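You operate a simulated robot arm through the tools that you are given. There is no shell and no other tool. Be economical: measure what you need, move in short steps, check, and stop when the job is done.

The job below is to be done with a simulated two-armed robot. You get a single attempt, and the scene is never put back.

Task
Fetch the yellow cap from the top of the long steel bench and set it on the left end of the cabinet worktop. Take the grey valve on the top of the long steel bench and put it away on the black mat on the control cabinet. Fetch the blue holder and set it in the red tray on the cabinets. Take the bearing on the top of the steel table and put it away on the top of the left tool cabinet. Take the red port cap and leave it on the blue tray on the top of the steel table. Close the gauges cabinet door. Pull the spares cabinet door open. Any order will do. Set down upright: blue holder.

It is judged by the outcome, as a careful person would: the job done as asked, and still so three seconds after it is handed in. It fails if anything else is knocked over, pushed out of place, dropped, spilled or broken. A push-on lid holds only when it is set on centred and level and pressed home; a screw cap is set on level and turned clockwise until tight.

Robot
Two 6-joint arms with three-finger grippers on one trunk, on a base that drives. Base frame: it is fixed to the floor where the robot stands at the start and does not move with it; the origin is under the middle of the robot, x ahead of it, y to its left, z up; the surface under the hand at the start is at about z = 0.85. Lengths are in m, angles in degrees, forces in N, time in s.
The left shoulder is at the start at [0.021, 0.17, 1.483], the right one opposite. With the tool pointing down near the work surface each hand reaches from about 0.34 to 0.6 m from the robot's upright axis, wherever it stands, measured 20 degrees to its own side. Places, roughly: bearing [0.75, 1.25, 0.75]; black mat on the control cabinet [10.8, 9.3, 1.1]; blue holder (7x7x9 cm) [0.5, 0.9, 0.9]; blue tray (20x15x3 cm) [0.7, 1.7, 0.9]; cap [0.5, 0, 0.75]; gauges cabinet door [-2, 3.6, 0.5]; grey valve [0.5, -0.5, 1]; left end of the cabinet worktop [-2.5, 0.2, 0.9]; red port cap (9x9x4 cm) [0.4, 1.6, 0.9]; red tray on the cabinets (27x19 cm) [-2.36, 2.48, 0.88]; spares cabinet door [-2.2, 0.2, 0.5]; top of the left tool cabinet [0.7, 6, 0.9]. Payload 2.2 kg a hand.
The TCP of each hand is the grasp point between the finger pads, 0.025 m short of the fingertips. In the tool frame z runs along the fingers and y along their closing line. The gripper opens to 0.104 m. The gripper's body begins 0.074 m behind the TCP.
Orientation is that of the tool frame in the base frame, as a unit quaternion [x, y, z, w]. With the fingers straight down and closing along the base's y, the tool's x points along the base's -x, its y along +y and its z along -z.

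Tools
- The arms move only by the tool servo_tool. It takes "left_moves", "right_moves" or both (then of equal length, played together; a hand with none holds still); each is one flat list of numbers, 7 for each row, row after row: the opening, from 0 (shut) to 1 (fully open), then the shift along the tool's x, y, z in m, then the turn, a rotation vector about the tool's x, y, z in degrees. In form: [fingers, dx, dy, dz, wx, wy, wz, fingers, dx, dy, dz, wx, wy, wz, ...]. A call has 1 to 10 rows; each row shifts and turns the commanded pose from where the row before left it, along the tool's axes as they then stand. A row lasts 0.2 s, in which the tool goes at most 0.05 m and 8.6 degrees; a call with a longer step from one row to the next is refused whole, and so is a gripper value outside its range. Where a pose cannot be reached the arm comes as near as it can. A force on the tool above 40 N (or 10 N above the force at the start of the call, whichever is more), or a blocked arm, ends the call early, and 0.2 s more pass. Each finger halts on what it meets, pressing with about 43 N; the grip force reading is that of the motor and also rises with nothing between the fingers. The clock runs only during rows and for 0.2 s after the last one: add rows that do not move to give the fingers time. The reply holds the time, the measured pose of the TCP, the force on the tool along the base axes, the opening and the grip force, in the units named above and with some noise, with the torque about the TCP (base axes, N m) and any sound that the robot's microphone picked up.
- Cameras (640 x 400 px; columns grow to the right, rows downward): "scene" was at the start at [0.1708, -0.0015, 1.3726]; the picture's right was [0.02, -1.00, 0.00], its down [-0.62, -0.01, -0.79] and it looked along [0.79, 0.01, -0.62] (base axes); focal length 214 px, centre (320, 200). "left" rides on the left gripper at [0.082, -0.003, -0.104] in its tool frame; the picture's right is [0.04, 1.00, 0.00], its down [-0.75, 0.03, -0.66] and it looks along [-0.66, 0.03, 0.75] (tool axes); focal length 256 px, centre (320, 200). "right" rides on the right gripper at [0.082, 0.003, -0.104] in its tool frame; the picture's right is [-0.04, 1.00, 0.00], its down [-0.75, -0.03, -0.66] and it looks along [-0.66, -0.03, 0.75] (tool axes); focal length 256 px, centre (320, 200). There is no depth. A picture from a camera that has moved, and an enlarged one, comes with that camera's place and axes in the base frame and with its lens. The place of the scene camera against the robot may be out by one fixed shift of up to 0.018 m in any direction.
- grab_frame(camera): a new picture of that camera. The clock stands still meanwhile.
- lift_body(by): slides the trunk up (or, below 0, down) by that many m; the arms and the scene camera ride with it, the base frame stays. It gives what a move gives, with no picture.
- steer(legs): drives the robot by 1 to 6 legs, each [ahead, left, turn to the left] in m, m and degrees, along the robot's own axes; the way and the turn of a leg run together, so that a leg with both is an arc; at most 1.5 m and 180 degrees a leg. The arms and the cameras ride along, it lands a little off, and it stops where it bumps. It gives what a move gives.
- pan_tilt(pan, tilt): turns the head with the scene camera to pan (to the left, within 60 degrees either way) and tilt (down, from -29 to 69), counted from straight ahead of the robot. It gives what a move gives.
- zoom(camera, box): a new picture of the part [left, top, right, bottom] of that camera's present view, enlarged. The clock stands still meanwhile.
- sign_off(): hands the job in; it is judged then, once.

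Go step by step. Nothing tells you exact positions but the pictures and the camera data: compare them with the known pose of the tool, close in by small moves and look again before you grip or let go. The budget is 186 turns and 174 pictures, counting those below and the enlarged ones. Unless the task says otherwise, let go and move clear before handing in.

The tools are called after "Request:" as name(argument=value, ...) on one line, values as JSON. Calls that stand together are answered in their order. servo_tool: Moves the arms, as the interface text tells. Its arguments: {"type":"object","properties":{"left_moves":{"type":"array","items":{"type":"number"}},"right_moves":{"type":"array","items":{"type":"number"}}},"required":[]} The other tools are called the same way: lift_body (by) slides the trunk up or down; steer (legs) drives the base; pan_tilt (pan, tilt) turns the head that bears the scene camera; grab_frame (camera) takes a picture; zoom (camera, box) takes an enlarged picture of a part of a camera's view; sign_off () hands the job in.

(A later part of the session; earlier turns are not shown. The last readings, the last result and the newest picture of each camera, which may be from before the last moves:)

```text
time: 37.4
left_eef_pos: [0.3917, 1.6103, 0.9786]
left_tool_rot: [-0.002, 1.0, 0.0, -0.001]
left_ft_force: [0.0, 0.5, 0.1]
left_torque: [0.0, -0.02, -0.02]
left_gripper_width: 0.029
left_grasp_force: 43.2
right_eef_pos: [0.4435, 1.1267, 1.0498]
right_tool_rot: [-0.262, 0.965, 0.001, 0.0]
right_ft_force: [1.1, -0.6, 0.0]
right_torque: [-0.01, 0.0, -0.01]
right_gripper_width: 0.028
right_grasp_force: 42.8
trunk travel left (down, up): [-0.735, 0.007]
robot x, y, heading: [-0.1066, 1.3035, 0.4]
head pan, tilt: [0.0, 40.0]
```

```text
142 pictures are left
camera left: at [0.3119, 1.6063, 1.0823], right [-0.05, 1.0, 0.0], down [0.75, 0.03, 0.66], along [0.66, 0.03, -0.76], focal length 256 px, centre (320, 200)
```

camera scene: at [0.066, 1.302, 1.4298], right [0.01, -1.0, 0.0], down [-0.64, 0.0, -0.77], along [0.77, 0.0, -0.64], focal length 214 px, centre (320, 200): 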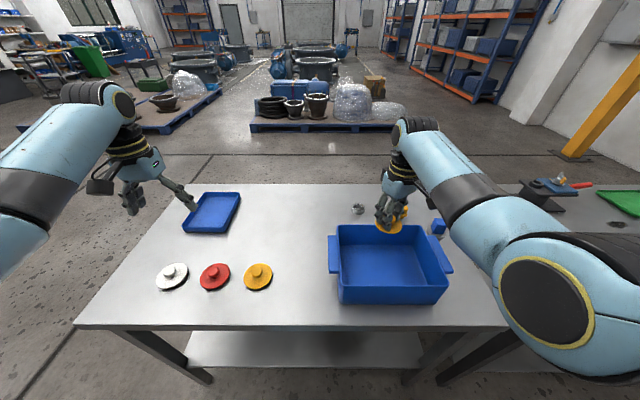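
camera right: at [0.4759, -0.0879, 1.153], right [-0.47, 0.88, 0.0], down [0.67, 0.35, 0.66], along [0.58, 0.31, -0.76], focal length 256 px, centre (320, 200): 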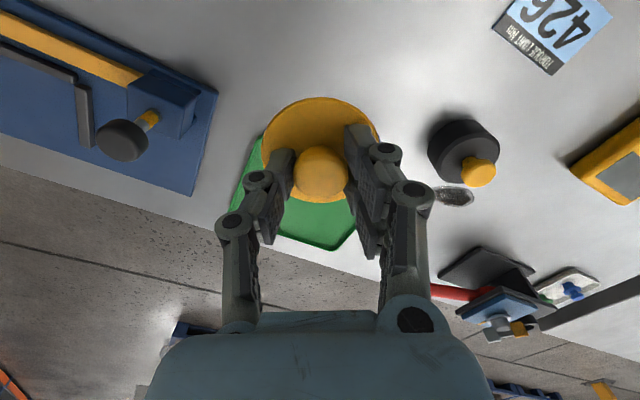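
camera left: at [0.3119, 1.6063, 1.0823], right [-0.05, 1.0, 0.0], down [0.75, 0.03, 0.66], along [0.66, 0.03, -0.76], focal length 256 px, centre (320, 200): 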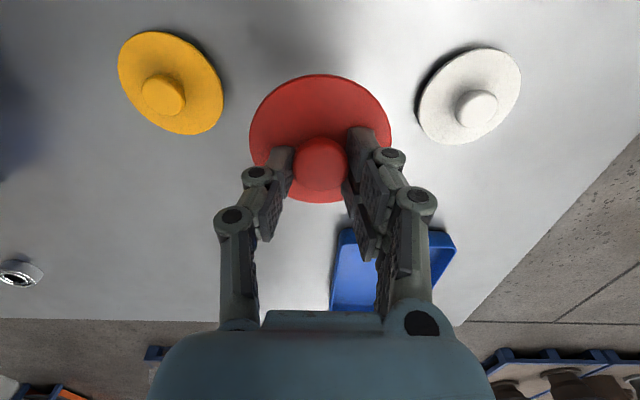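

Red cap held. I drive 0.08 m left and 0.13 m ahead so the tray comes in reach of the left hand.

Request:
steer(legs=[[0, 0.08, 0], [0.13, 0, 0]])

Request:
servo_tool(left_moves=[0.05, -0.03, 0.008, 0, 0, 0, 0, 0.05, -0.03, 0.008, 0, 0, 0, 0, 0.05, -0.03, 0.008, 0, 0, 0, 0, 0.05, -0.015, 0.006, 0, 0, 0, 0, 0.05, 0, 0, 0, 0, 0, 0])

Request:
grab_frame(camera="left")

Request:
grab_frame(camera="scene")

```text
time: 39.3
left_eef_pos: [0.5234, 1.6921, 0.9787]
left_tool_rot: [-0.003, 1.0, 0.0, 0.0]
left_ft_force: [0.5, -0.5, -1.1]
left_torque: [0.01, -0.02, 0.02]
left_gripper_width: 0.0292
left_grasp_force: 42.8
right_eef_pos: [0.5759, 1.2083, 1.0483]
right_tool_rot: [-0.262, 0.965, 0.0, -0.001]
right_ft_force: [0.7, 0.0, -0.3]
right_torque: [0.01, 0.0, 0.01]
right_gripper_width: 0.0281
right_grasp_force: 43.1
trunk travel left (down, up): [-0.735, 0.007]
robot x, y, heading: [0.0267, 1.3872, 0.0]
head pan, tilt: [0.0, 40.0]
```

```text
time: 40.5
left_eef_pos: [0.6086, 1.7154, 0.9893]
left_tool_rot: [-0.002, 1.0, 0.0, 0.001]
left_ft_force: [0.1, 0.3, -0.6]
left_torque: [0.02, -0.01, 0.02]
left_gripper_width: 0.029
left_grasp_force: 43.5
left hand out of reach, approached as far as the arm can: row 3, 4
right_eef_pos: [0.5758, 1.2105, 1.0472]
right_tool_rot: [-0.262, 0.965, 0.0, -0.001]
right_ft_force: [-0.3, -0.7, 0.5]
right_torque: [0.02, 0.01, 0.0]
right_gripper_width: 0.0279
right_grasp_force: 43.0
trunk travel left (down, up): [-0.735, 0.007]
robot x, y, heading: [0.0244, 1.3895, 0.4]
head pan, tilt: [0.0, 40.0]
```

```text
141 pictures are left
camera left: at [0.5274, 1.7119, 1.0932], right [-0.05, 1.0, 0.0], down [0.75, 0.03, 0.66], along [0.66, 0.03, -0.75], focal length 256 px, centre (320, 200)
```

left: 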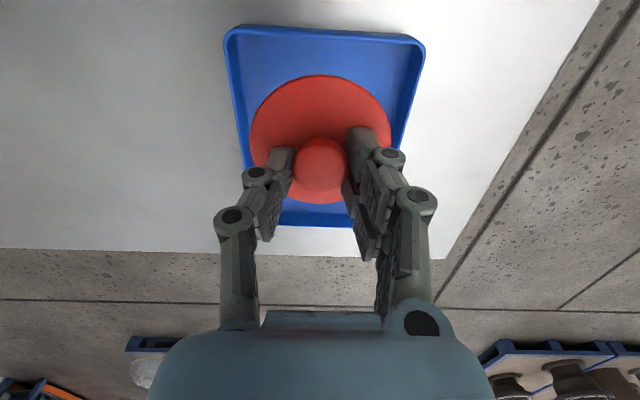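

```text
140 pictures are left
camera scene: at [0.1976, 1.3833, 1.4298], right [0.01, -1.0, 0.0], down [-0.64, 0.0, -0.77], along [0.77, 0.0, -0.64], focal length 214 px, centre (320, 200)
```

scene: 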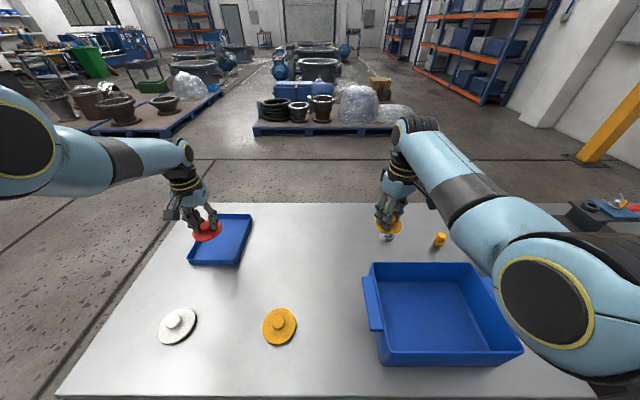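

The cap would touch the tray's near wall from here (tray is x 0.563-0.766, y 1.645-1.793). I'll go 0.05 m further ahead and lower the trunk by 0.06 for more reach.

Request:
steer(legs=[[0.05, 0, 0]])

Request:
lift_body(by=-0.05)

Request:
grab_frame(camera="left")

Request:
grab_frame(camera="right")

```text
time: 41.4
left_eef_pos: [0.6542, 1.7162, 0.991]
left_tool_rot: [-0.003, 1.0, 0.0, 0.0]
left_ft_force: [-0.5, 0.8, -0.2]
left_torque: [0.04, -0.01, 0.03]
left_gripper_width: 0.0288
left_grasp_force: 42.9
right_eef_pos: [0.6222, 1.2107, 1.0489]
right_tool_rot: [-0.264, 0.965, 0.0, 0.0]
right_ft_force: [-0.6, -0.4, 0.2]
right_torque: [0.0, -0.02, 0.02]
right_gripper_width: 0.0279
right_grasp_force: 42.9
trunk travel left (down, up): [-0.735, 0.007]
robot x, y, heading: [0.0787, 1.3849, 0.3]
head pan, tilt: [0.0, 40.0]
```

```text
time: 42.4
left_eef_pos: [0.6557, 1.7161, 0.9403]
left_tool_rot: [-0.003, 1.0, 0.0, 0.0]
left_ft_force: [-0.3, -0.5, -0.9]
left_torque: [0.02, -0.01, 0.01]
left_gripper_width: 0.0292
left_grasp_force: 42.7
right_eef_pos: [0.6258, 1.2111, 1.0004]
right_tool_rot: [-0.264, 0.965, 0.0, 0.001]
right_ft_force: [-0.7, -0.2, -0.4]
right_torque: [-0.03, -0.04, -0.01]
right_gripper_width: 0.028
right_grasp_force: 43.1
trunk travel left (down, up): [-0.685, 0.057]
robot x, y, heading: [0.0848, 1.386, 0.4]
head pan, tilt: [0.0, 40.0]
```

```text
139 pictures are left
camera left: at [0.5752, 1.7128, 1.0438], right [-0.05, 1.0, 0.0], down [0.75, 0.03, 0.66], along [0.66, 0.03, -0.75], focal length 256 px, centre (320, 200)
```

left: 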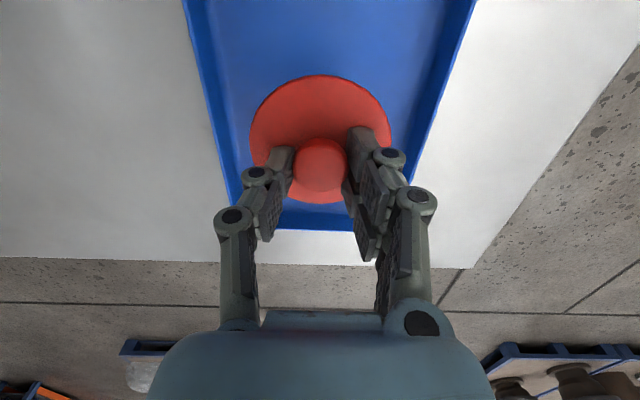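

```text
138 pictures are left
camera right: at [0.5538, 1.1716, 1.1039], right [-0.47, 0.88, 0.0], down [0.67, 0.36, 0.66], along [0.58, 0.31, -0.75], focal length 256 px, centre (320, 200)
```

right: 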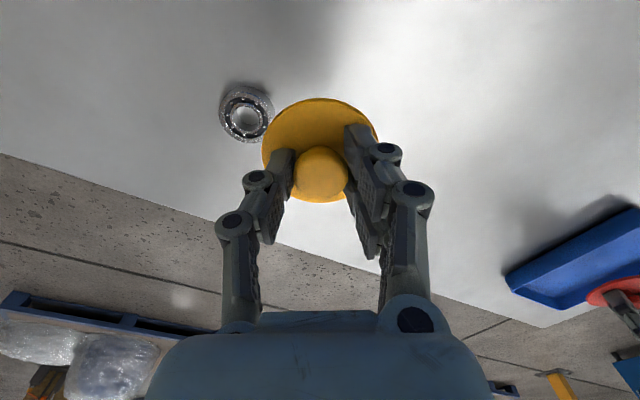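

The red cap is now over the middle of the tray, and the right hand is clear of the bin. I lower it to the tray floor.

Request:
servo_tool(left_moves=[0.05, 0, 0, 0.02, 0, 0, 0, 0.05, 0, 0, 0.015, 0, 0, 0, 0.05, 0, 0, 0.008, 0, 0, 0, 0.05, 0, 0, 0.004, 0, 0, 0, 0.05, 0, 0, 0, 0, 0, 0])

Request:
grab_frame(camera="left")

```text
time: 43.6
left_eef_pos: [0.6369, 1.7103, 0.9042]
left_tool_rot: [-0.002, 1.0, 0.0, 0.0]
left_ft_force: [0.8, 0.0, -0.1]
left_torque: [0.0, -0.01, -0.01]
left_gripper_width: 0.029
left_grasp_force: 43.0
left hand out of reach, approached as far as the arm can: row 1, 2, 3
right_eef_pos: [0.6265, 1.2108, 0.9985]
right_tool_rot: [-0.263, 0.965, 0.001, 0.0]
right_ft_force: [0.3, 0.0, -0.3]
right_torque: [0.03, 0.02, -0.02]
right_gripper_width: 0.0283
right_grasp_force: 43.0
trunk travel left (down, up): [-0.685, 0.057]
robot x, y, heading: [0.0796, 1.3844, 0.4]
head pan, tilt: [0.0, 40.0]
```

```text
137 pictures are left
camera left: at [0.5556, 1.7058, 1.0095], right [-0.05, 1.0, 0.0], down [0.75, 0.03, 0.66], along [0.66, 0.03, -0.75], focal length 256 px, centre (320, 200)
```

left: 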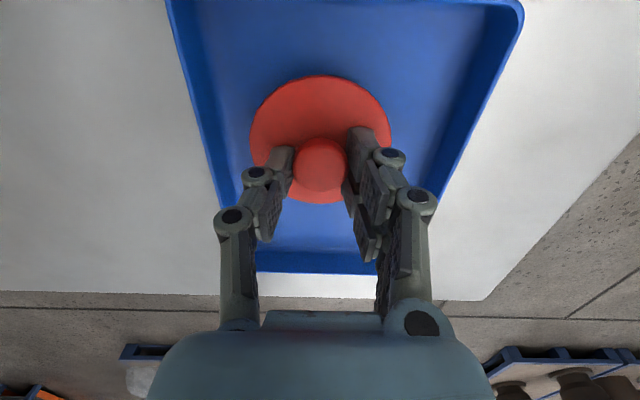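

Reach pulls it back slightly to (0.637, 1.710), still well inside. I lower the last centimetre while easing back a little.

Request:
servo_tool(left_moves=[0.05, 0.006, 0.002, 0.006, 0, 0, 0, 0.05, 0.004, 0.002, 0.004, 0, 0, 0, 0.05, 0.002, 0, 0.003, 0, 0, 0, 0.05, 0, 0, 0, 0, 0, 0])

```text
time: 44.6
left_eef_pos: [0.6255, 1.7131, 0.8932]
left_tool_rot: [-0.003, 1.0, 0.0, -0.002]
left_ft_force: [-1.2, 0.1, -0.3]
left_torque: [-0.02, -0.05, 0.04]
left_gripper_width: 0.0293
left_grasp_force: 43.2
right_eef_pos: [0.6265, 1.2101, 0.998]
right_tool_rot: [-0.263, 0.965, 0.001, -0.001]
right_ft_force: [-0.5, 0.0, -0.1]
right_torque: [-0.01, 0.02, 0.01]
right_gripper_width: 0.0282
right_grasp_force: 43.1
trunk travel left (down, up): [-0.685, 0.057]
robot x, y, heading: [0.0753, 1.3856, 0.3]
head pan, tilt: [0.0, 40.0]
```

No contact yet; a few millimetres more, then I release.

Request:
servo_tool(left_moves=[0.05, 0, 0, 0.003, 0, 0, 0, 0.05, 0, 0, 0.002, 0, 0, 0, 0.05, 0, 0, 0, 0, 0, 0])

Request:
zoom(camera="scene", box=[120, 190, 280, 290])

```text
time: 45.4
left_eef_pos: [0.6252, 1.7147, 0.8914]
left_tool_rot: [-0.004, 1.0, 0.0, 0.003]
left_ft_force: [3.8, 1.1, 24.2]
left_torque: [0.06, -0.05, -0.01]
left_gripper_width: 0.029
left_grasp_force: 42.9
right_eef_pos: [0.625, 1.2099, 0.9989]
right_tool_rot: [-0.263, 0.965, 0.001, 0.0]
right_ft_force: [-0.9, 0.1, -0.5]
right_torque: [-0.02, -0.01, -0.01]
right_gripper_width: 0.028
right_grasp_force: 42.9
trunk travel left (down, up): [-0.685, 0.057]
robot x, y, heading: [0.0785, 1.3838, 0.4]
head pan, tilt: [0.0, 40.0]
```

```text
4.00 times, centred on (200, 240) of scene
camera zoom: at [0.2456, 1.3826, 1.3802], right [0.01, -1.0, 0.0], down [-0.64, 0.0, -0.77], along [0.77, 0.01, -0.64], focal length 858 px, centre (800, 40)
```

zoom: 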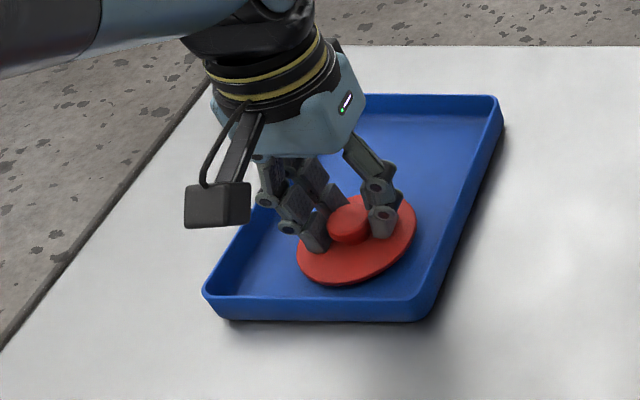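

Contact made. I open and lift away.

Request:
servo_tool(left_moves=[0.5, 0, 0, -0.002, 0, 0, 0, 0.55, 0, 0, 0, 0, 0, 0, 0.55, 0, 0, -0.01, 0, 0, 0, 0.55, 0.01, 0, -0.03, 0, 0, 0, 0.55, 0.01, 0, -0.04, 0, 0, 0, 0.55, 0.02, 0, -0.03, 0, 0, 0, 0.55, 0, 0, 0, 0, 0, 0])

Request:
zoom(camera="scene", box=[120, 190, 280, 290])

```text
time: 47.0
left_eef_pos: [0.5864, 1.7139, 0.9961]
left_tool_rot: [-0.003, 1.0, 0.0, -0.002]
left_ft_force: [0.5, 0.1, -0.8]
left_torque: [0.02, -0.01, -0.01]
left_gripper_width: 0.057
left_grasp_force: 0.0
right_eef_pos: [0.627, 1.2104, 0.998]
right_tool_rot: [-0.264, 0.965, 0.001, -0.001]
right_ft_force: [-0.3, 0.3, -0.9]
right_torque: [-0.02, 0.0, -0.02]
right_gripper_width: 0.028
right_grasp_force: 42.6
trunk travel left (down, up): [-0.685, 0.057]
robot x, y, heading: [0.0785, 1.3829, 0.7]
head pan, tilt: [0.0, 40.0]
```

```text
4.00 times, centred on (200, 240) of scene
camera zoom: at [0.248, 1.3835, 1.3797], right [0.01, -1.0, 0.0], down [-0.64, 0.0, -0.77], along [0.77, 0.01, -0.64], focal length 858 px, centre (800, 40)
```

zoom: 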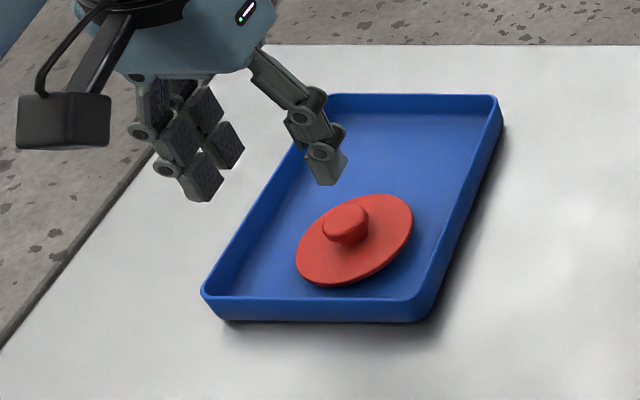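

Red cap sits in the tray. Next the holder at about (0.54, 0.915) with the left hand: I raise the trunk, back off, and go right.

Request:
lift_body(by=0.055)

Request:
steer(legs=[[-0.2, 0, 0], [0, -0.63, -0.6], [0.14, 0, 0]])

Request:
servo_tool(left_moves=[1, 0, -0.04, -0.01, 0, 0, 0, 1, 0, -0.04, 0, 0, 0, 0, 1, 0, -0.04, 0, 0, 0, 0, 1, 0, -0.03, 0, 0, 0, 0, 1, 0, 0, 0, 0, 0, 0])

Request:
grab_frame(camera="left")

Request:
grab_frame(camera="scene")

```text
time: 47.9
left_eef_pos: [0.5842, 1.7152, 1.0552]
left_tool_rot: [-0.003, 1.0, -0.001, 0.0]
left_ft_force: [0.3, -0.1, 0.0]
left_torque: [-0.04, -0.02, -0.01]
left_gripper_width: 0.0574
left_grasp_force: 0.1
right_eef_pos: [0.6265, 1.2104, 1.0533]
right_tool_rot: [-0.263, 0.965, 0.0, -0.001]
right_ft_force: [0.3, 0.9, 0.5]
right_torque: [0.0, -0.01, -0.02]
right_gripper_width: 0.028
right_grasp_force: 43.6
trunk travel left (down, up): [-0.74, 0.002]
robot x, y, heading: [0.0806, 1.3851, 0.6]
head pan, tilt: [0.0, 40.0]
```

```text
time: 53.6
left_eef_pos: [0.5283, 1.0885, 1.055]
left_tool_rot: [0.005, 1.0, 0.0, -0.001]
left_ft_force: [0.7, -0.6, -1.0]
left_torque: [-0.02, -0.01, 0.0]
left_gripper_width: 0.0567
left_grasp_force: 0.1
right_eef_pos: [0.5629, 0.5841, 1.0531]
right_tool_rot: [-0.254, 0.967, 0.0, -0.001]
right_ft_force: [-0.2, -0.2, -1.2]
right_torque: [0.0, 0.03, -0.03]
right_gripper_width: 0.028
right_grasp_force: 42.9
trunk travel left (down, up): [-0.74, 0.002]
robot x, y, heading: [0.0175, 0.7703, -0.7]
head pan, tilt: [0.0, 40.0]
stopped in leg 3: the robot was blocked; the commanded pose is now the measured one
```

```text
time: 54.8
left_eef_pos: [0.5262, 0.9377, 1.0697]
left_tool_rot: [0.006, 1.0, 0.001, 0.0]
left_ft_force: [-0.3, 0.6, 0.5]
left_torque: [-0.01, -0.02, -0.01]
left_gripper_width: 0.104
left_grasp_force: 0.1
right_eef_pos: [0.5608, 0.5846, 1.0552]
right_tool_rot: [-0.254, 0.967, 0.001, 0.0]
right_ft_force: [0.9, -0.5, 0.3]
right_torque: [-0.03, 0.03, 0.0]
right_gripper_width: 0.0278
right_grasp_force: 42.8
trunk travel left (down, up): [-0.74, 0.002]
robot x, y, heading: [0.0161, 0.7702, -0.7]
head pan, tilt: [0.0, 40.0]
```

```text
134 pictures are left
camera left: at [0.4453, 0.9349, 1.1735], right [-0.03, 1.0, 0.0], down [0.75, 0.02, 0.66], along [0.66, 0.02, -0.75], focal length 256 px, centre (320, 200)
```

left: 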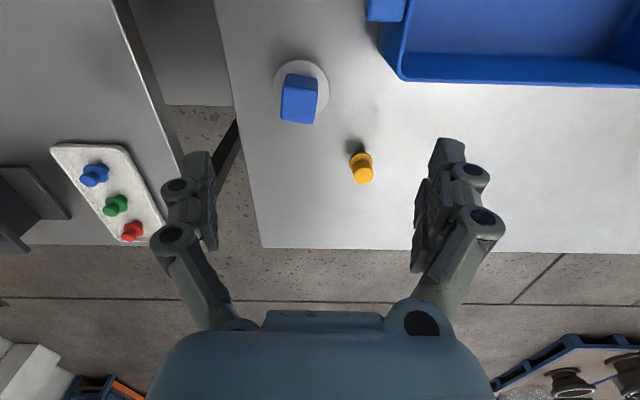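

```text
133 pictures are left
camera scene: at [0.1844, 0.7646, 1.4349], right [-0.01, -1.0, 0.0], down [-0.64, 0.01, -0.77], along [0.77, -0.01, -0.64], focal length 214 px, centre (320, 200)
```

scene: 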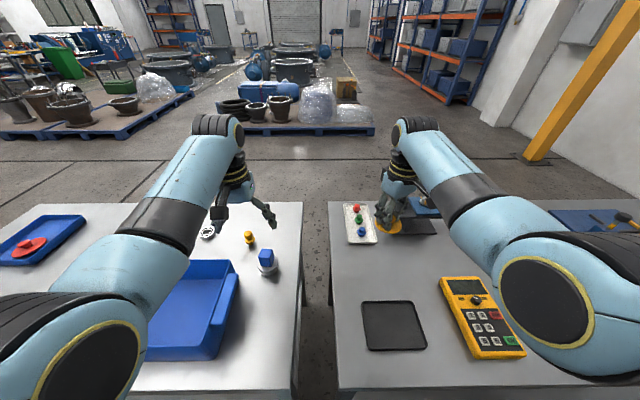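

The holder's blue block is at about (0.523, 0.919). I lower the left hand over it to z of about 0.98 and look again.

Request:
servo_tool(left_moves=[0.8, 0.0, -0.009, 0.03, 0, 0, 0, 0.8, 0, -0.01, 0.03, 0, 0, 0, 0.7, 0, 0, 0.03, 0, 0, 0, 0.7, 0, 0, 0, 0, 0, 0])

Request:
grab_frame(camera="left")

Request:
zoom(camera="scene", box=[200, 170, 328, 250])

```text
time: 55.8
left_eef_pos: [0.5238, 0.9156, 0.9735]
left_tool_rot: [0.005, 1.0, 0.0, 0.0]
left_ft_force: [0.5, -0.3, -0.1]
left_torque: [0.04, 0.01, -0.03]
left_gripper_width: 0.0727
left_grasp_force: 0.0
right_eef_pos: [0.5612, 0.5836, 1.0539]
right_tool_rot: [-0.253, 0.967, 0.0, 0.0]
right_ft_force: [0.2, 0.1, -0.2]
right_torque: [0.03, 0.0, 0.0]
right_gripper_width: 0.0284
right_grasp_force: 43.2
trunk travel left (down, up): [-0.74, 0.002]
robot x, y, heading: [0.0158, 0.7659, -0.8]
head pan, tilt: [0.0, 40.0]
```

```text
132 pictures are left
camera left: at [0.4435, 0.9136, 1.0776], right [-0.03, 1.0, 0.0], down [0.75, 0.02, 0.66], along [0.66, 0.02, -0.75], focal length 256 px, centre (320, 200)
```

left: 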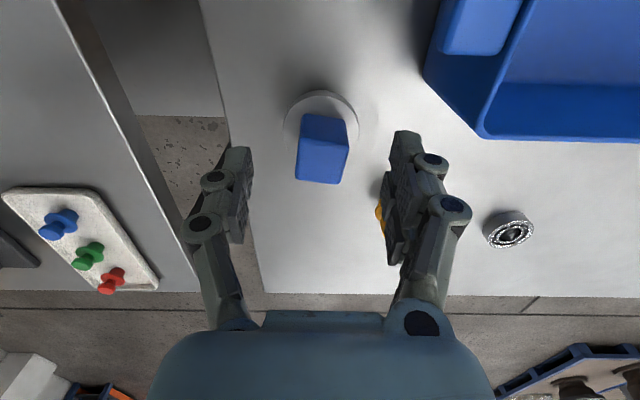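

```text
5.00 times, centred on (264, 210) of scene
camera zoom: at [0.1844, 0.7634, 1.435], right [-0.01, -1.0, 0.0], down [-0.64, 0.01, -0.77], along [0.77, -0.01, -0.64], focal length 1072 px, centre (600, 150)
```

zoom: 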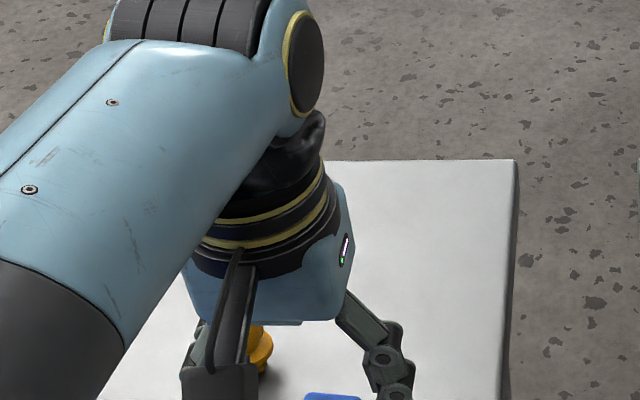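

The flange centre is at (0.531, 0.918) and the block is turned about 6 degrees. I match that turn, centre, and descend to z 0.925.

Request:
servo_tool(left_moves=[0.65, -0.007, 0.002, 0.01, 0, 0, 6, 0.65, 0, 0, 0.02, 0, 0, 0, 0.65, 0, 0, 0.018, 0, 0, 0, 0.65, 0, 0, 0, 0, 0, 0])

Request:
grab_frame(camera="left")

```text
time: 56.8
left_eef_pos: [0.5321, 0.9211, 0.926]
left_tool_rot: [0.057, 0.998, 0.0, 0.0]
left_ft_force: [-0.1, 0.6, 1.1]
left_torque: [0.03, 0.0, -0.04]
left_gripper_width: 0.0677
left_grasp_force: 0.0
right_eef_pos: [0.5607, 0.5824, 1.0533]
right_tool_rot: [-0.253, 0.967, 0.0, 0.0]
right_ft_force: [-0.2, -0.3, 0.1]
right_torque: [-0.01, -0.04, -0.03]
right_gripper_width: 0.0278
right_grasp_force: 43.0
trunk travel left (down, up): [-0.74, 0.002]
robot x, y, heading: [0.0146, 0.7683, -0.5]
head pan, tilt: [0.0, 40.0]
```

```text
130 pictures are left
camera left: at [0.4515, 0.9268, 1.0306], right [0.08, 1.0, 0.0], down [0.75, -0.06, 0.66], along [0.65, -0.05, -0.75], focal length 256 px, centre (320, 200)
```

left: 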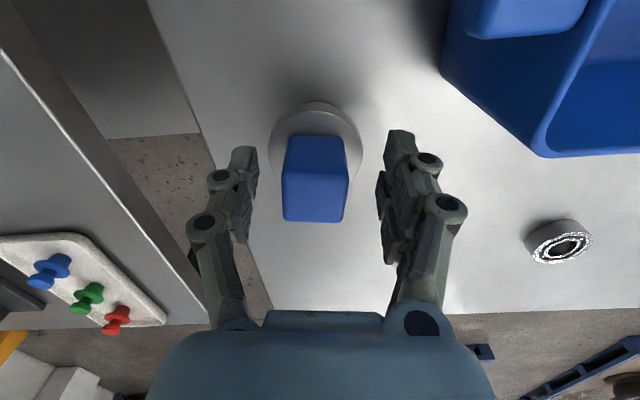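

The block's top face is centred on the tool, and the flange top is about 39 mm below the TCP. I lower 8 mm and close on the block.

Request:
servo_tool(left_moves=[0.65, 0, -0.002, 0.005, 0, 0, 0, 0.65, 0, 0, 0.003, 0, 0, 0, 0.2, 0, 0, 0, 0, 0, 0, 0.2, 0, 0, 0, 0, 0, 0, 0.1, 0, 0, 0, 0, 0, 0, 0.1, 0, 0, 0, 0, 0, 0])

Request:
servo_tool(left_moves=[0.1, 0, 0, -0.01, 0, 0, 0, 0.1, 0, 0, -0.02, 0, 0, 0, 0.1, 0, 0, -0.02, 0, 0, 0, 0.1, 0, 0, -0.03, 0, 0, 0, 0.1, 0, 0, -0.03, 0, 0, 0, 0.1, 0, 0, -0.02, 0, 0, 0, 0.1, 0, 0, 0, 0, 0, 0])

Request:
grab_frame(camera="left")

```text
time: 58.2
left_eef_pos: [0.532, 0.9195, 0.9189]
left_tool_rot: [0.058, 0.998, 0.0, 0.001]
left_ft_force: [-0.8, -3.4, 0.1]
left_torque: [-0.27, -0.18, -0.11]
left_gripper_width: 0.0342
left_grasp_force: 42.9
right_eef_pos: [0.5608, 0.5831, 1.0532]
right_tool_rot: [-0.253, 0.967, 0.001, 0.0]
right_ft_force: [-0.7, 0.8, -0.3]
right_torque: [0.01, 0.0, 0.0]
right_gripper_width: 0.0282
right_grasp_force: 43.2
trunk travel left (down, up): [-0.74, 0.002]
robot x, y, heading: [0.0145, 0.7648, -0.8]
head pan, tilt: [0.0, 40.0]
```

```text
time: 59.8
left_eef_pos: [0.533, 0.9204, 1.0506]
left_tool_rot: [0.058, 0.998, 0.0, 0.0]
left_ft_force: [-0.2, 0.5, -9.1]
left_torque: [0.03, 0.06, 0.02]
left_gripper_width: 0.0341
left_grasp_force: 43.2
right_eef_pos: [0.5613, 0.5838, 1.0544]
right_tool_rot: [-0.254, 0.967, 0.0, 0.0]
right_ft_force: [-0.7, -0.6, 0.2]
right_torque: [-0.03, -0.01, 0.02]
right_gripper_width: 0.028
right_grasp_force: 43.5
trunk travel left (down, up): [-0.74, 0.002]
robot x, y, heading: [0.0179, 0.7663, -0.7]
head pan, tilt: [0.0, 40.0]
```

```text
129 pictures are left
camera left: at [0.4529, 0.9256, 1.1534], right [0.08, 1.0, 0.0], down [0.75, -0.06, 0.65], along [0.65, -0.05, -0.76], focal length 256 px, centre (320, 200)
```

left: 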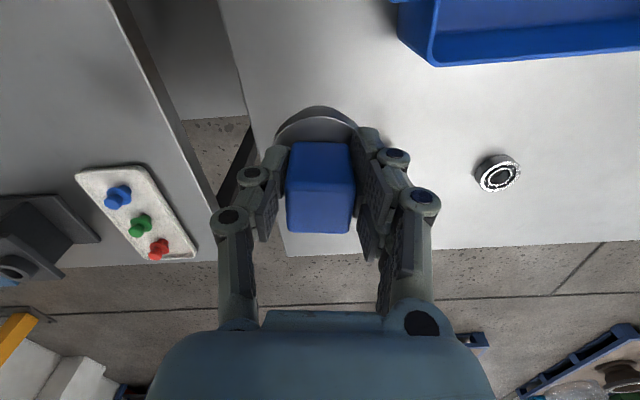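

Holder held (about 0.9 kg). I back off, turn around to face the cabinets and look at them.

Request:
steer(legs=[[-0.7, 0, 0], [0, 0, 90], [0, 0, 90]])

Request:
pan_tilt(pan=0, tilt=20)

Request:
grab_frame(camera="scene")

```text
time: 71.2
left_eef_pos: [-1.1791, 0.623, 1.0495]
left_tool_rot: [0.998, -0.056, 0.001, 0.0]
left_ft_force: [0.6, 0.2, -9.2]
left_torque: [-0.01, -0.07, -0.02]
left_gripper_width: 0.0346
left_grasp_force: 42.8
right_eef_pos: [-1.2065, 0.96, 1.0532]
right_tool_rot: [0.967, 0.256, 0.0, 0.0]
right_ft_force: [-0.7, -0.3, 0.2]
right_torque: [-0.01, 0.01, 0.0]
right_gripper_width: 0.0282
right_grasp_force: 42.7
trunk travel left (down, up): [-0.74, 0.002]
robot x, y, heading: [-0.6598, 0.776, 179.3]
head pan, tilt: [0.0, 40.0]
```

```text
time: 72.0
left_eef_pos: [-1.1779, 0.6242, 1.049]
left_tool_rot: [0.998, -0.057, 0.002, 0.0]
left_ft_force: [-0.6, -0.1, -8.4]
left_torque: [0.04, -0.06, -0.01]
left_gripper_width: 0.0342
left_grasp_force: 43.1
right_eef_pos: [-1.2066, 0.9604, 1.0546]
right_tool_rot: [0.967, 0.256, 0.0, 0.0]
right_ft_force: [0.1, 0.7, 0.6]
right_torque: [0.02, -0.01, -0.01]
right_gripper_width: 0.0279
right_grasp_force: 42.8
trunk travel left (down, up): [-0.74, 0.002]
robot x, y, heading: [-0.6601, 0.7767, 179.4]
head pan, tilt: [0.0, 20.0]
```

```text
128 pictures are left
camera scene: at [-0.8108, 0.774, 1.4661], right [0.01, 1.0, 0.0], down [0.34, 0.0, -0.94], along [-0.94, 0.01, -0.34], focal length 214 px, centre (320, 200)
```

scene: 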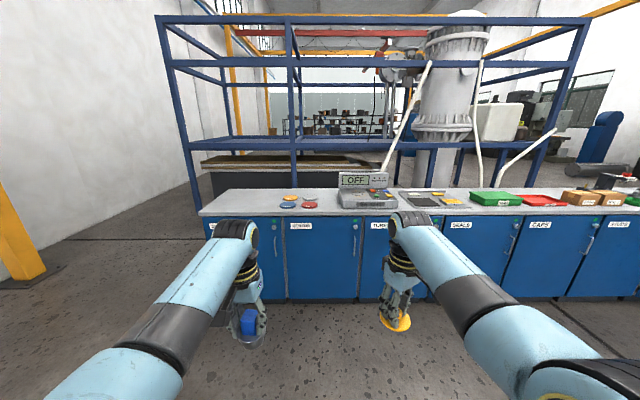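

I see a row of blue cabinets with a worktop; I enlarge to read the labels and see the handles.

Request:
zoom(camera="scene", box=[190, 170, 430, 320])

Request:
zoom(camera="scene", box=[400, 160, 640, 310])

```text
2.67 times, centred on (310, 245) of scene
camera zoom: at [-0.8108, 0.774, 1.4661], right [0.01, 1.0, 0.0], down [0.34, 0.0, -0.94], along [-0.94, 0.01, -0.34], focal length 572 px, centre (347, 80)
```

zoom: 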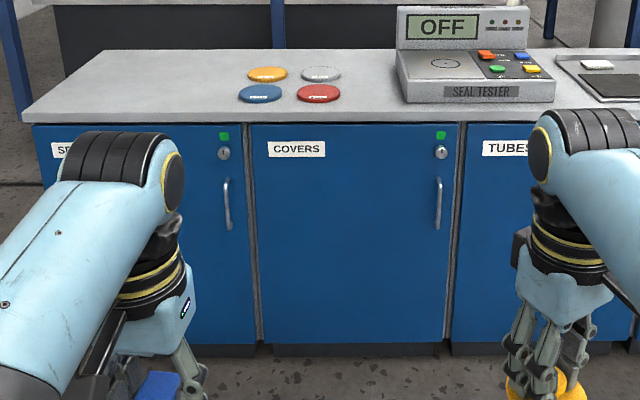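

```text
2.67 times, centred on (520, 235) of scene
camera zoom: at [-0.8108, 0.774, 1.4661], right [0.01, 1.0, 0.0], down [0.34, 0.0, -0.94], along [-0.94, 0.01, -0.34], focal length 572 px, centre (-213, 107)
```

zoom: 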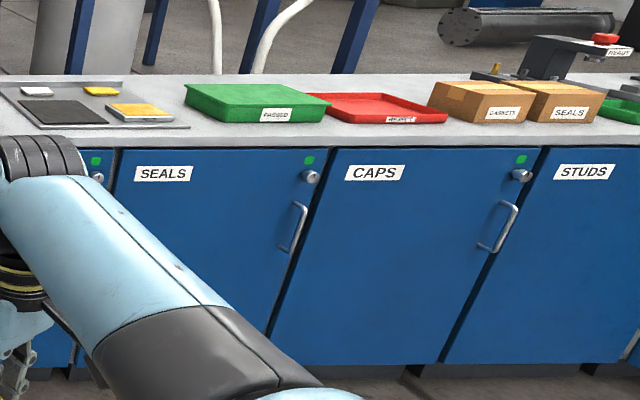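

The spares door is leftmost (hinge at its left, handle at y of about 0.46, z of about 0.6), and the free left end of the worktop is y 0-0.45. I drive there with the cap.

Request:
steer(legs=[[0, 0.76, 0.6], [1.05, 0, 0]])

Request:
pan_tilt(pan=-10, tilt=45)

Request:
grab_frame(camera="scene")

Request:
grab_frame(camera="right")

```text
time: 81.2
left_eef_pos: [-2.2151, -0.1761, 1.048]
left_tool_rot: [0.999, -0.043, 0.002, 0.0]
left_ft_force: [-0.7, -1.1, -9.1]
left_torque: [0.01, -0.07, 0.01]
left_gripper_width: 0.0344
left_grasp_force: 42.9
right_eef_pos: [-2.2531, 0.1601, 1.0534]
right_tool_rot: [0.963, 0.269, 0.001, 0.0]
right_ft_force: [0.3, -0.4, -0.2]
right_torque: [-0.01, 0.02, 0.01]
right_gripper_width: 0.0282
right_grasp_force: 43.4
trunk travel left (down, up): [-0.74, 0.002]
robot x, y, heading: [-1.7001, -0.0065, -179.2]
head pan, tilt: [0.0, 20.0]
```

```text
time: 82.0
left_eef_pos: [-2.2148, -0.1754, 1.0483]
left_tool_rot: [0.999, -0.042, 0.001, 0.0]
left_ft_force: [-0.2, -0.4, -8.6]
left_torque: [-0.01, -0.07, 0.04]
left_gripper_width: 0.034
left_grasp_force: 43.1
right_eef_pos: [-2.2533, 0.1604, 1.0543]
right_tool_rot: [0.963, 0.269, 0.001, 0.0]
right_ft_force: [0.2, 0.3, 0.5]
right_torque: [0.0, 0.02, 0.03]
right_gripper_width: 0.028
right_grasp_force: 42.4
trunk travel left (down, up): [-0.74, 0.002]
robot x, y, heading: [-1.6994, -0.0087, -178.8]
head pan, tilt: [-10.0, 45.0]
```

```text
125 pictures are left
camera scene: at [-1.8392, -0.0009, 1.4276], right [0.15, 0.99, 0.0], down [0.7, -0.11, -0.71], along [-0.7, 0.11, -0.71], focal length 214 px, centre (320, 200)
```

scene: 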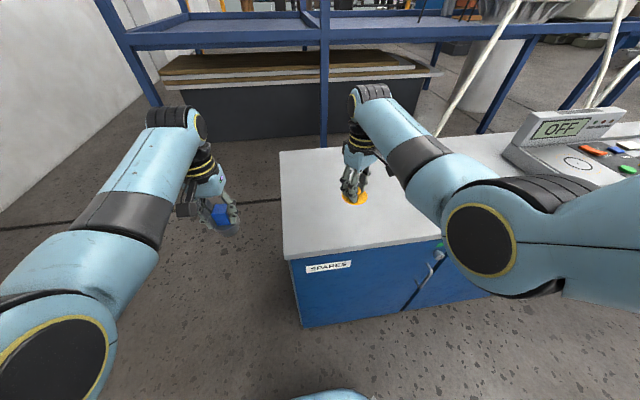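

```text
124 pictures are left
camera right: at [-2.1809, 0.1996, 1.1582], right [0.48, -0.88, 0.0], down [-0.66, -0.36, 0.66], along [-0.57, -0.32, -0.75], focal length 256 px, centre (320, 200)
```

right: 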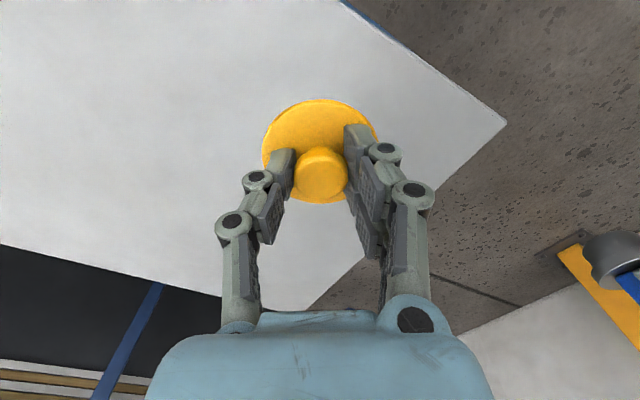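

I'm over the free left end. I drive 0.1 m further in so the cap sits well on the top, then lower it.

Request:
steer(legs=[[0.1, 0, 0]])

Request:
servo_tool(right_moves=[0.05, 0, 0, 0.04, 0, 0, 0, 0.05, 0, 0, 0.04, 0, 0, 0, 0.05, 0, 0, 0.02, 0, 0, 0, 0.05, 0, 0, 0, 0, 0, 0])

Request:
grab_frame(camera="right")

Request:
zoom(camera="scene", box=[260, 140, 420, 240])

```text
time: 83.2
left_eef_pos: [-2.3162, -0.1779, 1.0484]
left_tool_rot: [0.999, -0.042, 0.003, 0.0]
left_ft_force: [-0.7, 0.2, -8.8]
left_torque: [0.0, -0.05, 0.01]
left_gripper_width: 0.0341
left_grasp_force: 43.5
right_eef_pos: [-2.3539, 0.1576, 1.0535]
right_tool_rot: [0.963, 0.269, 0.001, 0.0]
right_ft_force: [-0.3, 0.6, 0.2]
right_torque: [0.0, -0.08, 0.0]
right_gripper_width: 0.0279
right_grasp_force: 42.8
trunk travel left (down, up): [-0.74, 0.002]
robot x, y, heading: [-1.8021, -0.0094, -178.7]
head pan, tilt: [-10.0, 45.0]
```

```text
time: 84.2
left_eef_pos: [-2.314, -0.1779, 1.0495]
left_tool_rot: [0.999, -0.042, 0.002, 0.0]
left_ft_force: [0.2, 0.0, -8.9]
left_torque: [0.0, -0.07, -0.01]
left_gripper_width: 0.0346
left_grasp_force: 43.4
right_eef_pos: [-2.354, 0.1564, 0.953]
right_tool_rot: [0.963, 0.268, 0.0, 0.0]
right_ft_force: [0.7, -1.0, 0.7]
right_torque: [0.0, 0.01, 0.0]
right_gripper_width: 0.0282
right_grasp_force: 43.3
trunk travel left (down, up): [-0.74, 0.002]
robot x, y, heading: [-1.803, -0.0111, -178.6]
head pan, tilt: [-10.0, 45.0]
```

```text
123 pictures are left
camera right: at [-2.281, 0.1965, 1.0581], right [0.48, -0.88, 0.0], down [-0.66, -0.36, 0.66], along [-0.57, -0.32, -0.75], focal length 256 px, centre (320, 200)
```

right: 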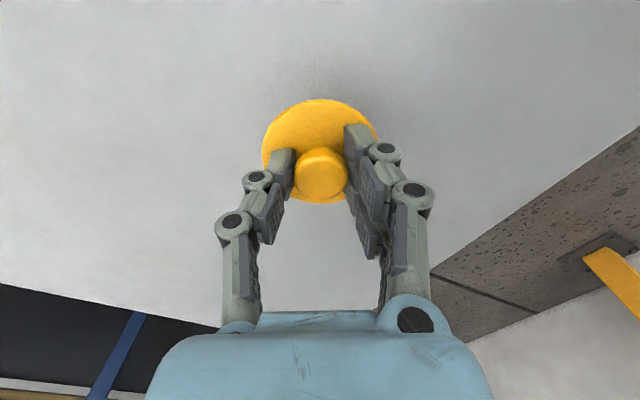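

```text
4.00 times, centred on (340, 190) of scene
camera zoom: at [-1.9393, -0.0029, 1.4276], right [0.15, 0.99, 0.0], down [0.7, -0.11, -0.71], along [-0.7, 0.11, -0.71], focal length 858 px, centre (240, 240)
```

zoom: 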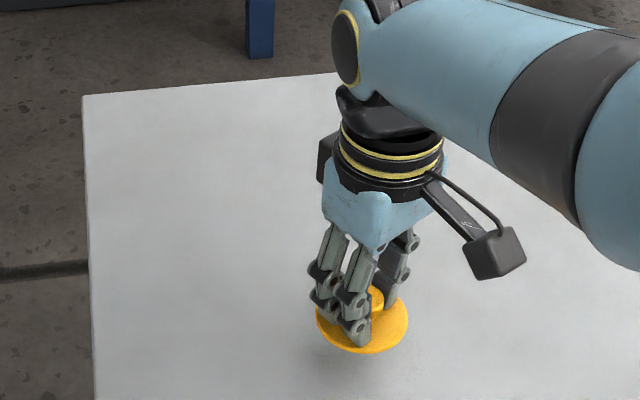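

A few centimetres above the top; I lower in small steps until contact.

Request:
servo_tool(right_moves=[0.05, 0, 0, 0.012, 0, 0, 0, 0.05, 0, 0, 0.01, 0, 0, 0, 0.05, 0, 0, 0.005, 0, 0, 0, 0.05, 0, 0, 0, 0, 0, 0])

Request:
zoom(camera="scene", box=[290, 170, 386, 230])

```text
time: 85.2
left_eef_pos: [-2.3138, -0.1789, 1.0493]
left_tool_rot: [0.999, -0.042, 0.001, 0.0]
left_ft_force: [-0.2, 0.0, -8.3]
left_torque: [0.01, -0.07, -0.03]
left_gripper_width: 0.0342
left_grasp_force: 43.2
right_eef_pos: [-2.3458, 0.1592, 0.9303]
right_tool_rot: [0.963, 0.269, 0.0, 0.0]
right_ft_force: [-0.1, 0.8, -0.4]
right_torque: [0.0, 0.03, 0.0]
right_gripper_width: 0.028
right_grasp_force: 42.8
right hand out of reach, approached as far as the arm can: row 2, 3
trunk travel left (down, up): [-0.74, 0.002]
robot x, y, heading: [-1.8021, -0.0126, -178.8]
head pan, tilt: [-10.0, 45.0]
```

```text
6.67 times, centred on (338, 200) of scene
camera zoom: at [-1.9397, -0.003, 1.4275], right [0.15, 0.99, 0.0], down [0.7, -0.11, -0.71], along [-0.7, 0.11, -0.71], focal length 1430 px, centre (200, 200)
```

zoom: 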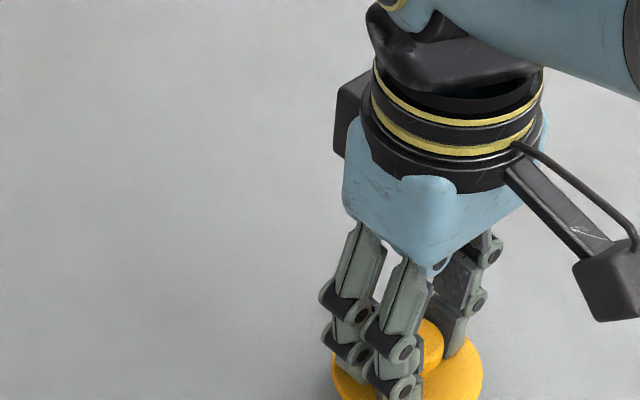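

I'm at the edge of reach at this height, so I raise the hand 3 cm, lower the trunk 5 cm, and continue down.

Request:
servo_tool(right_moves=[0.05, 0, 0, -0.015, 0, 0, 0, 0.05, 0, 0, -0.015, 0, 0, 0, 0.05, 0, 0, 0, 0, 0, 0])

Request:
lift_body(by=-0.04)

Request:
servo_tool(right_moves=[0.05, 0, 0, 0.001, 0, 0, 0, 0.05, 0, 0, 0, 0, 0, 0])

```text
time: 86.0
left_eef_pos: [-2.3139, -0.1779, 1.0482]
left_tool_rot: [0.999, -0.042, 0.002, 0.0]
left_ft_force: [0.2, 0.4, -8.6]
left_torque: [-0.01, -0.07, -0.02]
left_gripper_width: 0.0344
left_grasp_force: 43.0
right_eef_pos: [-2.346, 0.16, 0.9597]
right_tool_rot: [0.963, 0.269, 0.001, 0.001]
right_ft_force: [-0.8, 0.5, -0.3]
right_torque: [0.02, 0.0, 0.02]
right_gripper_width: 0.0283
right_grasp_force: 42.7
trunk travel left (down, up): [-0.74, 0.002]
robot x, y, heading: [-1.8006, -0.01, -178.9]
head pan, tilt: [-10.0, 45.0]
```

```text
time: 86.8
left_eef_pos: [-2.3152, -0.1778, 1.0088]
left_tool_rot: [0.999, -0.042, 0.002, 0.0]
left_ft_force: [0.7, 0.2, -8.7]
left_torque: [0.02, -0.05, 0.02]
left_gripper_width: 0.0339
left_grasp_force: 42.6
right_eef_pos: [-2.3475, 0.1609, 0.9217]
right_tool_rot: [0.963, 0.27, 0.0, 0.0]
right_ft_force: [0.3, 0.4, -0.2]
right_torque: [0.0, -0.03, 0.0]
right_gripper_width: 0.0282
right_grasp_force: 43.5
trunk travel left (down, up): [-0.7, 0.042]
robot x, y, heading: [-1.8021, -0.0064, -179.0]
head pan, tilt: [-10.0, 45.0]
```

```text
time: 87.4
left_eef_pos: [-2.3135, -0.1776, 1.0087]
left_tool_rot: [0.999, -0.043, 0.002, 0.0]
left_ft_force: [0.3, 0.3, -8.5]
left_torque: [0.03, -0.06, -0.01]
left_gripper_width: 0.0344
left_grasp_force: 43.0
right_eef_pos: [-2.3469, 0.1597, 0.9212]
right_tool_rot: [0.963, 0.269, 0.0, 0.001]
right_ft_force: [1.3, 0.1, 0.0]
right_torque: [0.0, 0.01, 0.01]
right_gripper_width: 0.0282
right_grasp_force: 42.5
trunk travel left (down, up): [-0.7, 0.042]
robot x, y, heading: [-1.804, -0.0089, -178.8]
head pan, tilt: [-10.0, 45.0]
```

Request:
servo_tool(right_moves=[0.05, 0, 0, 0.004, 0, 0, 0, 0.05, 0, 0, 0.003, 0, 0, 0, 0.05, 0, 0, 0, 0, 0, 0])

Request:
zoom(camera="scene", box=[270, 160, 400, 241])

```text
time: 88.2
left_eef_pos: [-2.3127, -0.178, 1.0102]
left_tool_rot: [0.999, -0.043, 0.0, 0.001]
left_ft_force: [1.4, -0.9, -9.0]
left_torque: [-0.01, -0.04, -0.01]
left_gripper_width: 0.0344
left_grasp_force: 43.3
right_eef_pos: [-2.3466, 0.1594, 0.9172]
right_tool_rot: [0.963, 0.269, -0.004, -0.001]
right_ft_force: [-0.9, -0.1, 30.0]
right_torque: [0.0, 0.02, 0.02]
right_gripper_width: 0.0283
right_grasp_force: 43.2
trunk travel left (down, up): [-0.7, 0.042]
robot x, y, heading: [-1.8, -0.0104, -178.8]
head pan, tilt: [-10.0, 45.0]
```

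```text
4.92 times, centred on (335, 200) of scene
camera zoom: at [-1.9369, -0.0036, 1.388], right [0.15, 0.99, 0.0], down [0.7, -0.11, -0.71], along [-0.7, 0.11, -0.71], focal length 1056 px, centre (246, 198)
```

zoom: 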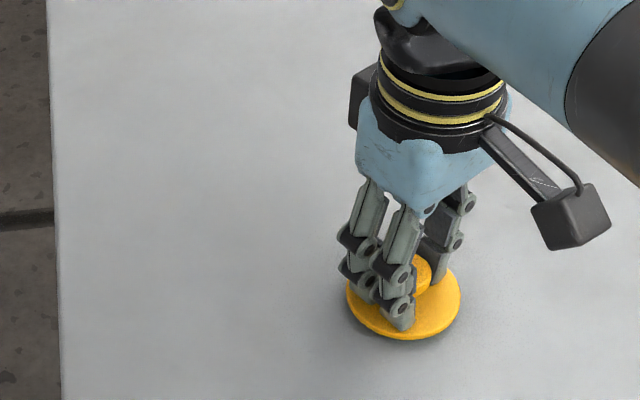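

The cap touches the worktop (z of about 0.88). I open and lift clear.

Request:
servo_tool(right_moves=[0.4, 0, 0, -0.003, 0, 0, 0, 0.5, 0, 0, 0, 0, 0, 0, 0.5, 0, 0, -0.005, 0, 0, 0, 0.5, 0, 0, -0.02, 0, 0, 0, 0.5, 0, 0, -0.03, 0, 0, 0, 0.5, 0, 0, -0.03, 0, 0, 0, 0.5, 0, 0, 0, 0, 0, 0])

Request:
zoom(camera="scene", box=[270, 160, 400, 241])

```text
time: 89.8
left_eef_pos: [-2.3142, -0.1773, 1.0082]
left_tool_rot: [0.999, -0.043, 0.002, 0.0]
left_ft_force: [-0.3, 0.5, -9.1]
left_torque: [0.04, -0.08, 0.0]
left_gripper_width: 0.0344
left_grasp_force: 42.8
right_eef_pos: [-2.3457, 0.1605, 1.0001]
right_tool_rot: [0.963, 0.269, 0.001, 0.001]
right_ft_force: [-0.3, 0.0, -0.3]
right_torque: [0.01, 0.0, 0.02]
right_gripper_width: 0.0518
right_grasp_force: 0.1
trunk travel left (down, up): [-0.7, 0.042]
robot x, y, heading: [-1.7997, -0.0115, -178.6]
head pan, tilt: [-10.0, 45.0]
```

```text
4.92 times, centred on (335, 200) of scene
camera zoom: at [-1.9398, -0.0028, 1.3874], right [0.15, 0.99, 0.0], down [0.7, -0.11, -0.71], along [-0.7, 0.11, -0.71], focal length 1056 px, centre (246, 198)
```

zoom: 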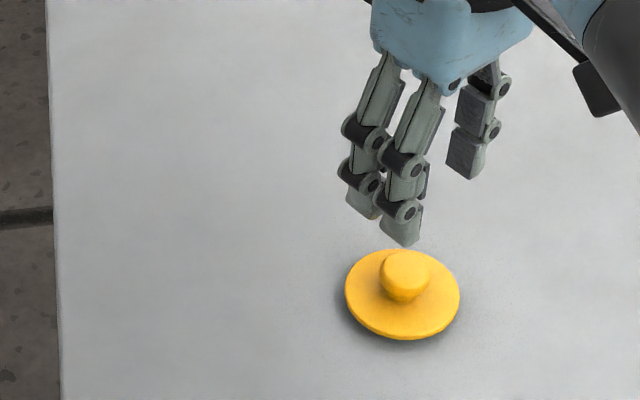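

Cap placed. Now the holder goes to the red tray: I back out, raise the trunk, drive along the cabinets to y of about 2.64 and look.

Request:
lift_body(by=0.04)

Request:
steer(legs=[[-0.45, 0, -1.2], [0, -1.35, 0], [0, -1.3, 0]])

Request:
pan_tilt(pan=0, tilt=38)

Request:
grab_frame(camera="scene")

```text
time: 90.7
left_eef_pos: [-2.3141, -0.1777, 1.0491]
left_tool_rot: [0.999, -0.043, 0.002, 0.0]
left_ft_force: [-0.4, -0.9, -9.7]
left_torque: [0.01, -0.09, 0.0]
left_gripper_width: 0.0345
left_grasp_force: 43.1
right_eef_pos: [-2.3468, 0.1586, 1.0424]
right_tool_rot: [0.963, 0.269, 0.002, 0.0]
right_ft_force: [-0.1, -0.2, -1.2]
right_torque: [0.0, -0.01, 0.0]
right_gripper_width: 0.0519
right_grasp_force: 0.1
trunk travel left (down, up): [-0.74, 0.002]
robot x, y, heading: [-1.8049, -0.0099, -178.7]
head pan, tilt: [-10.0, 45.0]
```

```text
time: 106.1
left_eef_pos: [-1.82, 2.5774, 1.0485]
left_tool_rot: [0.997, -0.083, 0.002, 0.001]
left_ft_force: [-0.6, 0.7, -8.8]
left_torque: [-0.02, -0.06, -0.02]
left_gripper_width: 0.0345
left_grasp_force: 43.2
right_eef_pos: [-1.8238, 2.9153, 1.0406]
right_tool_rot: [0.973, 0.229, 0.0, 0.0]
right_ft_force: [0.4, 0.1, -0.2]
right_torque: [0.01, -0.04, 0.0]
right_gripper_width: 0.0521
right_grasp_force: 0.1
trunk travel left (down, up): [-0.74, 0.002]
robot x, y, heading: [-1.2931, 2.7032, 176.5]
head pan, tilt: [-10.0, 45.0]
```

```text
time: 106.9
left_eef_pos: [-1.8194, 2.5758, 1.0477]
left_tool_rot: [0.996, -0.084, 0.002, 0.0]
left_ft_force: [0.0, -0.5, -9.4]
left_torque: [-0.01, -0.07, -0.04]
left_gripper_width: 0.0345
left_grasp_force: 43.2
right_eef_pos: [-1.8246, 2.9139, 1.0412]
right_tool_rot: [0.973, 0.23, 0.0, 0.001]
right_ft_force: [-0.9, -0.4, 0.0]
right_torque: [-0.02, -0.01, -0.01]
right_gripper_width: 0.0522
right_grasp_force: 0.1
trunk travel left (down, up): [-0.74, 0.002]
robot x, y, heading: [-1.2979, 2.7012, 176.4]
head pan, tilt: [0.0, 38.0]
```

```text
118 pictures are left
camera scene: at [-1.4385, 2.7065, 1.4378], right [0.06, 1.0, 0.0], down [0.62, -0.04, -0.79], along [-0.79, 0.05, -0.62], focal length 214 px, centre (320, 200)
```

scene: 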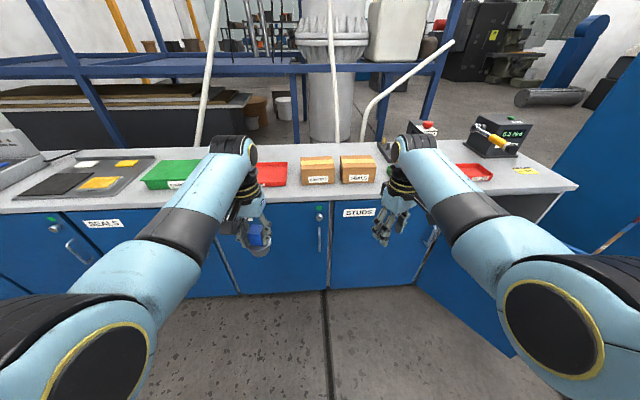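

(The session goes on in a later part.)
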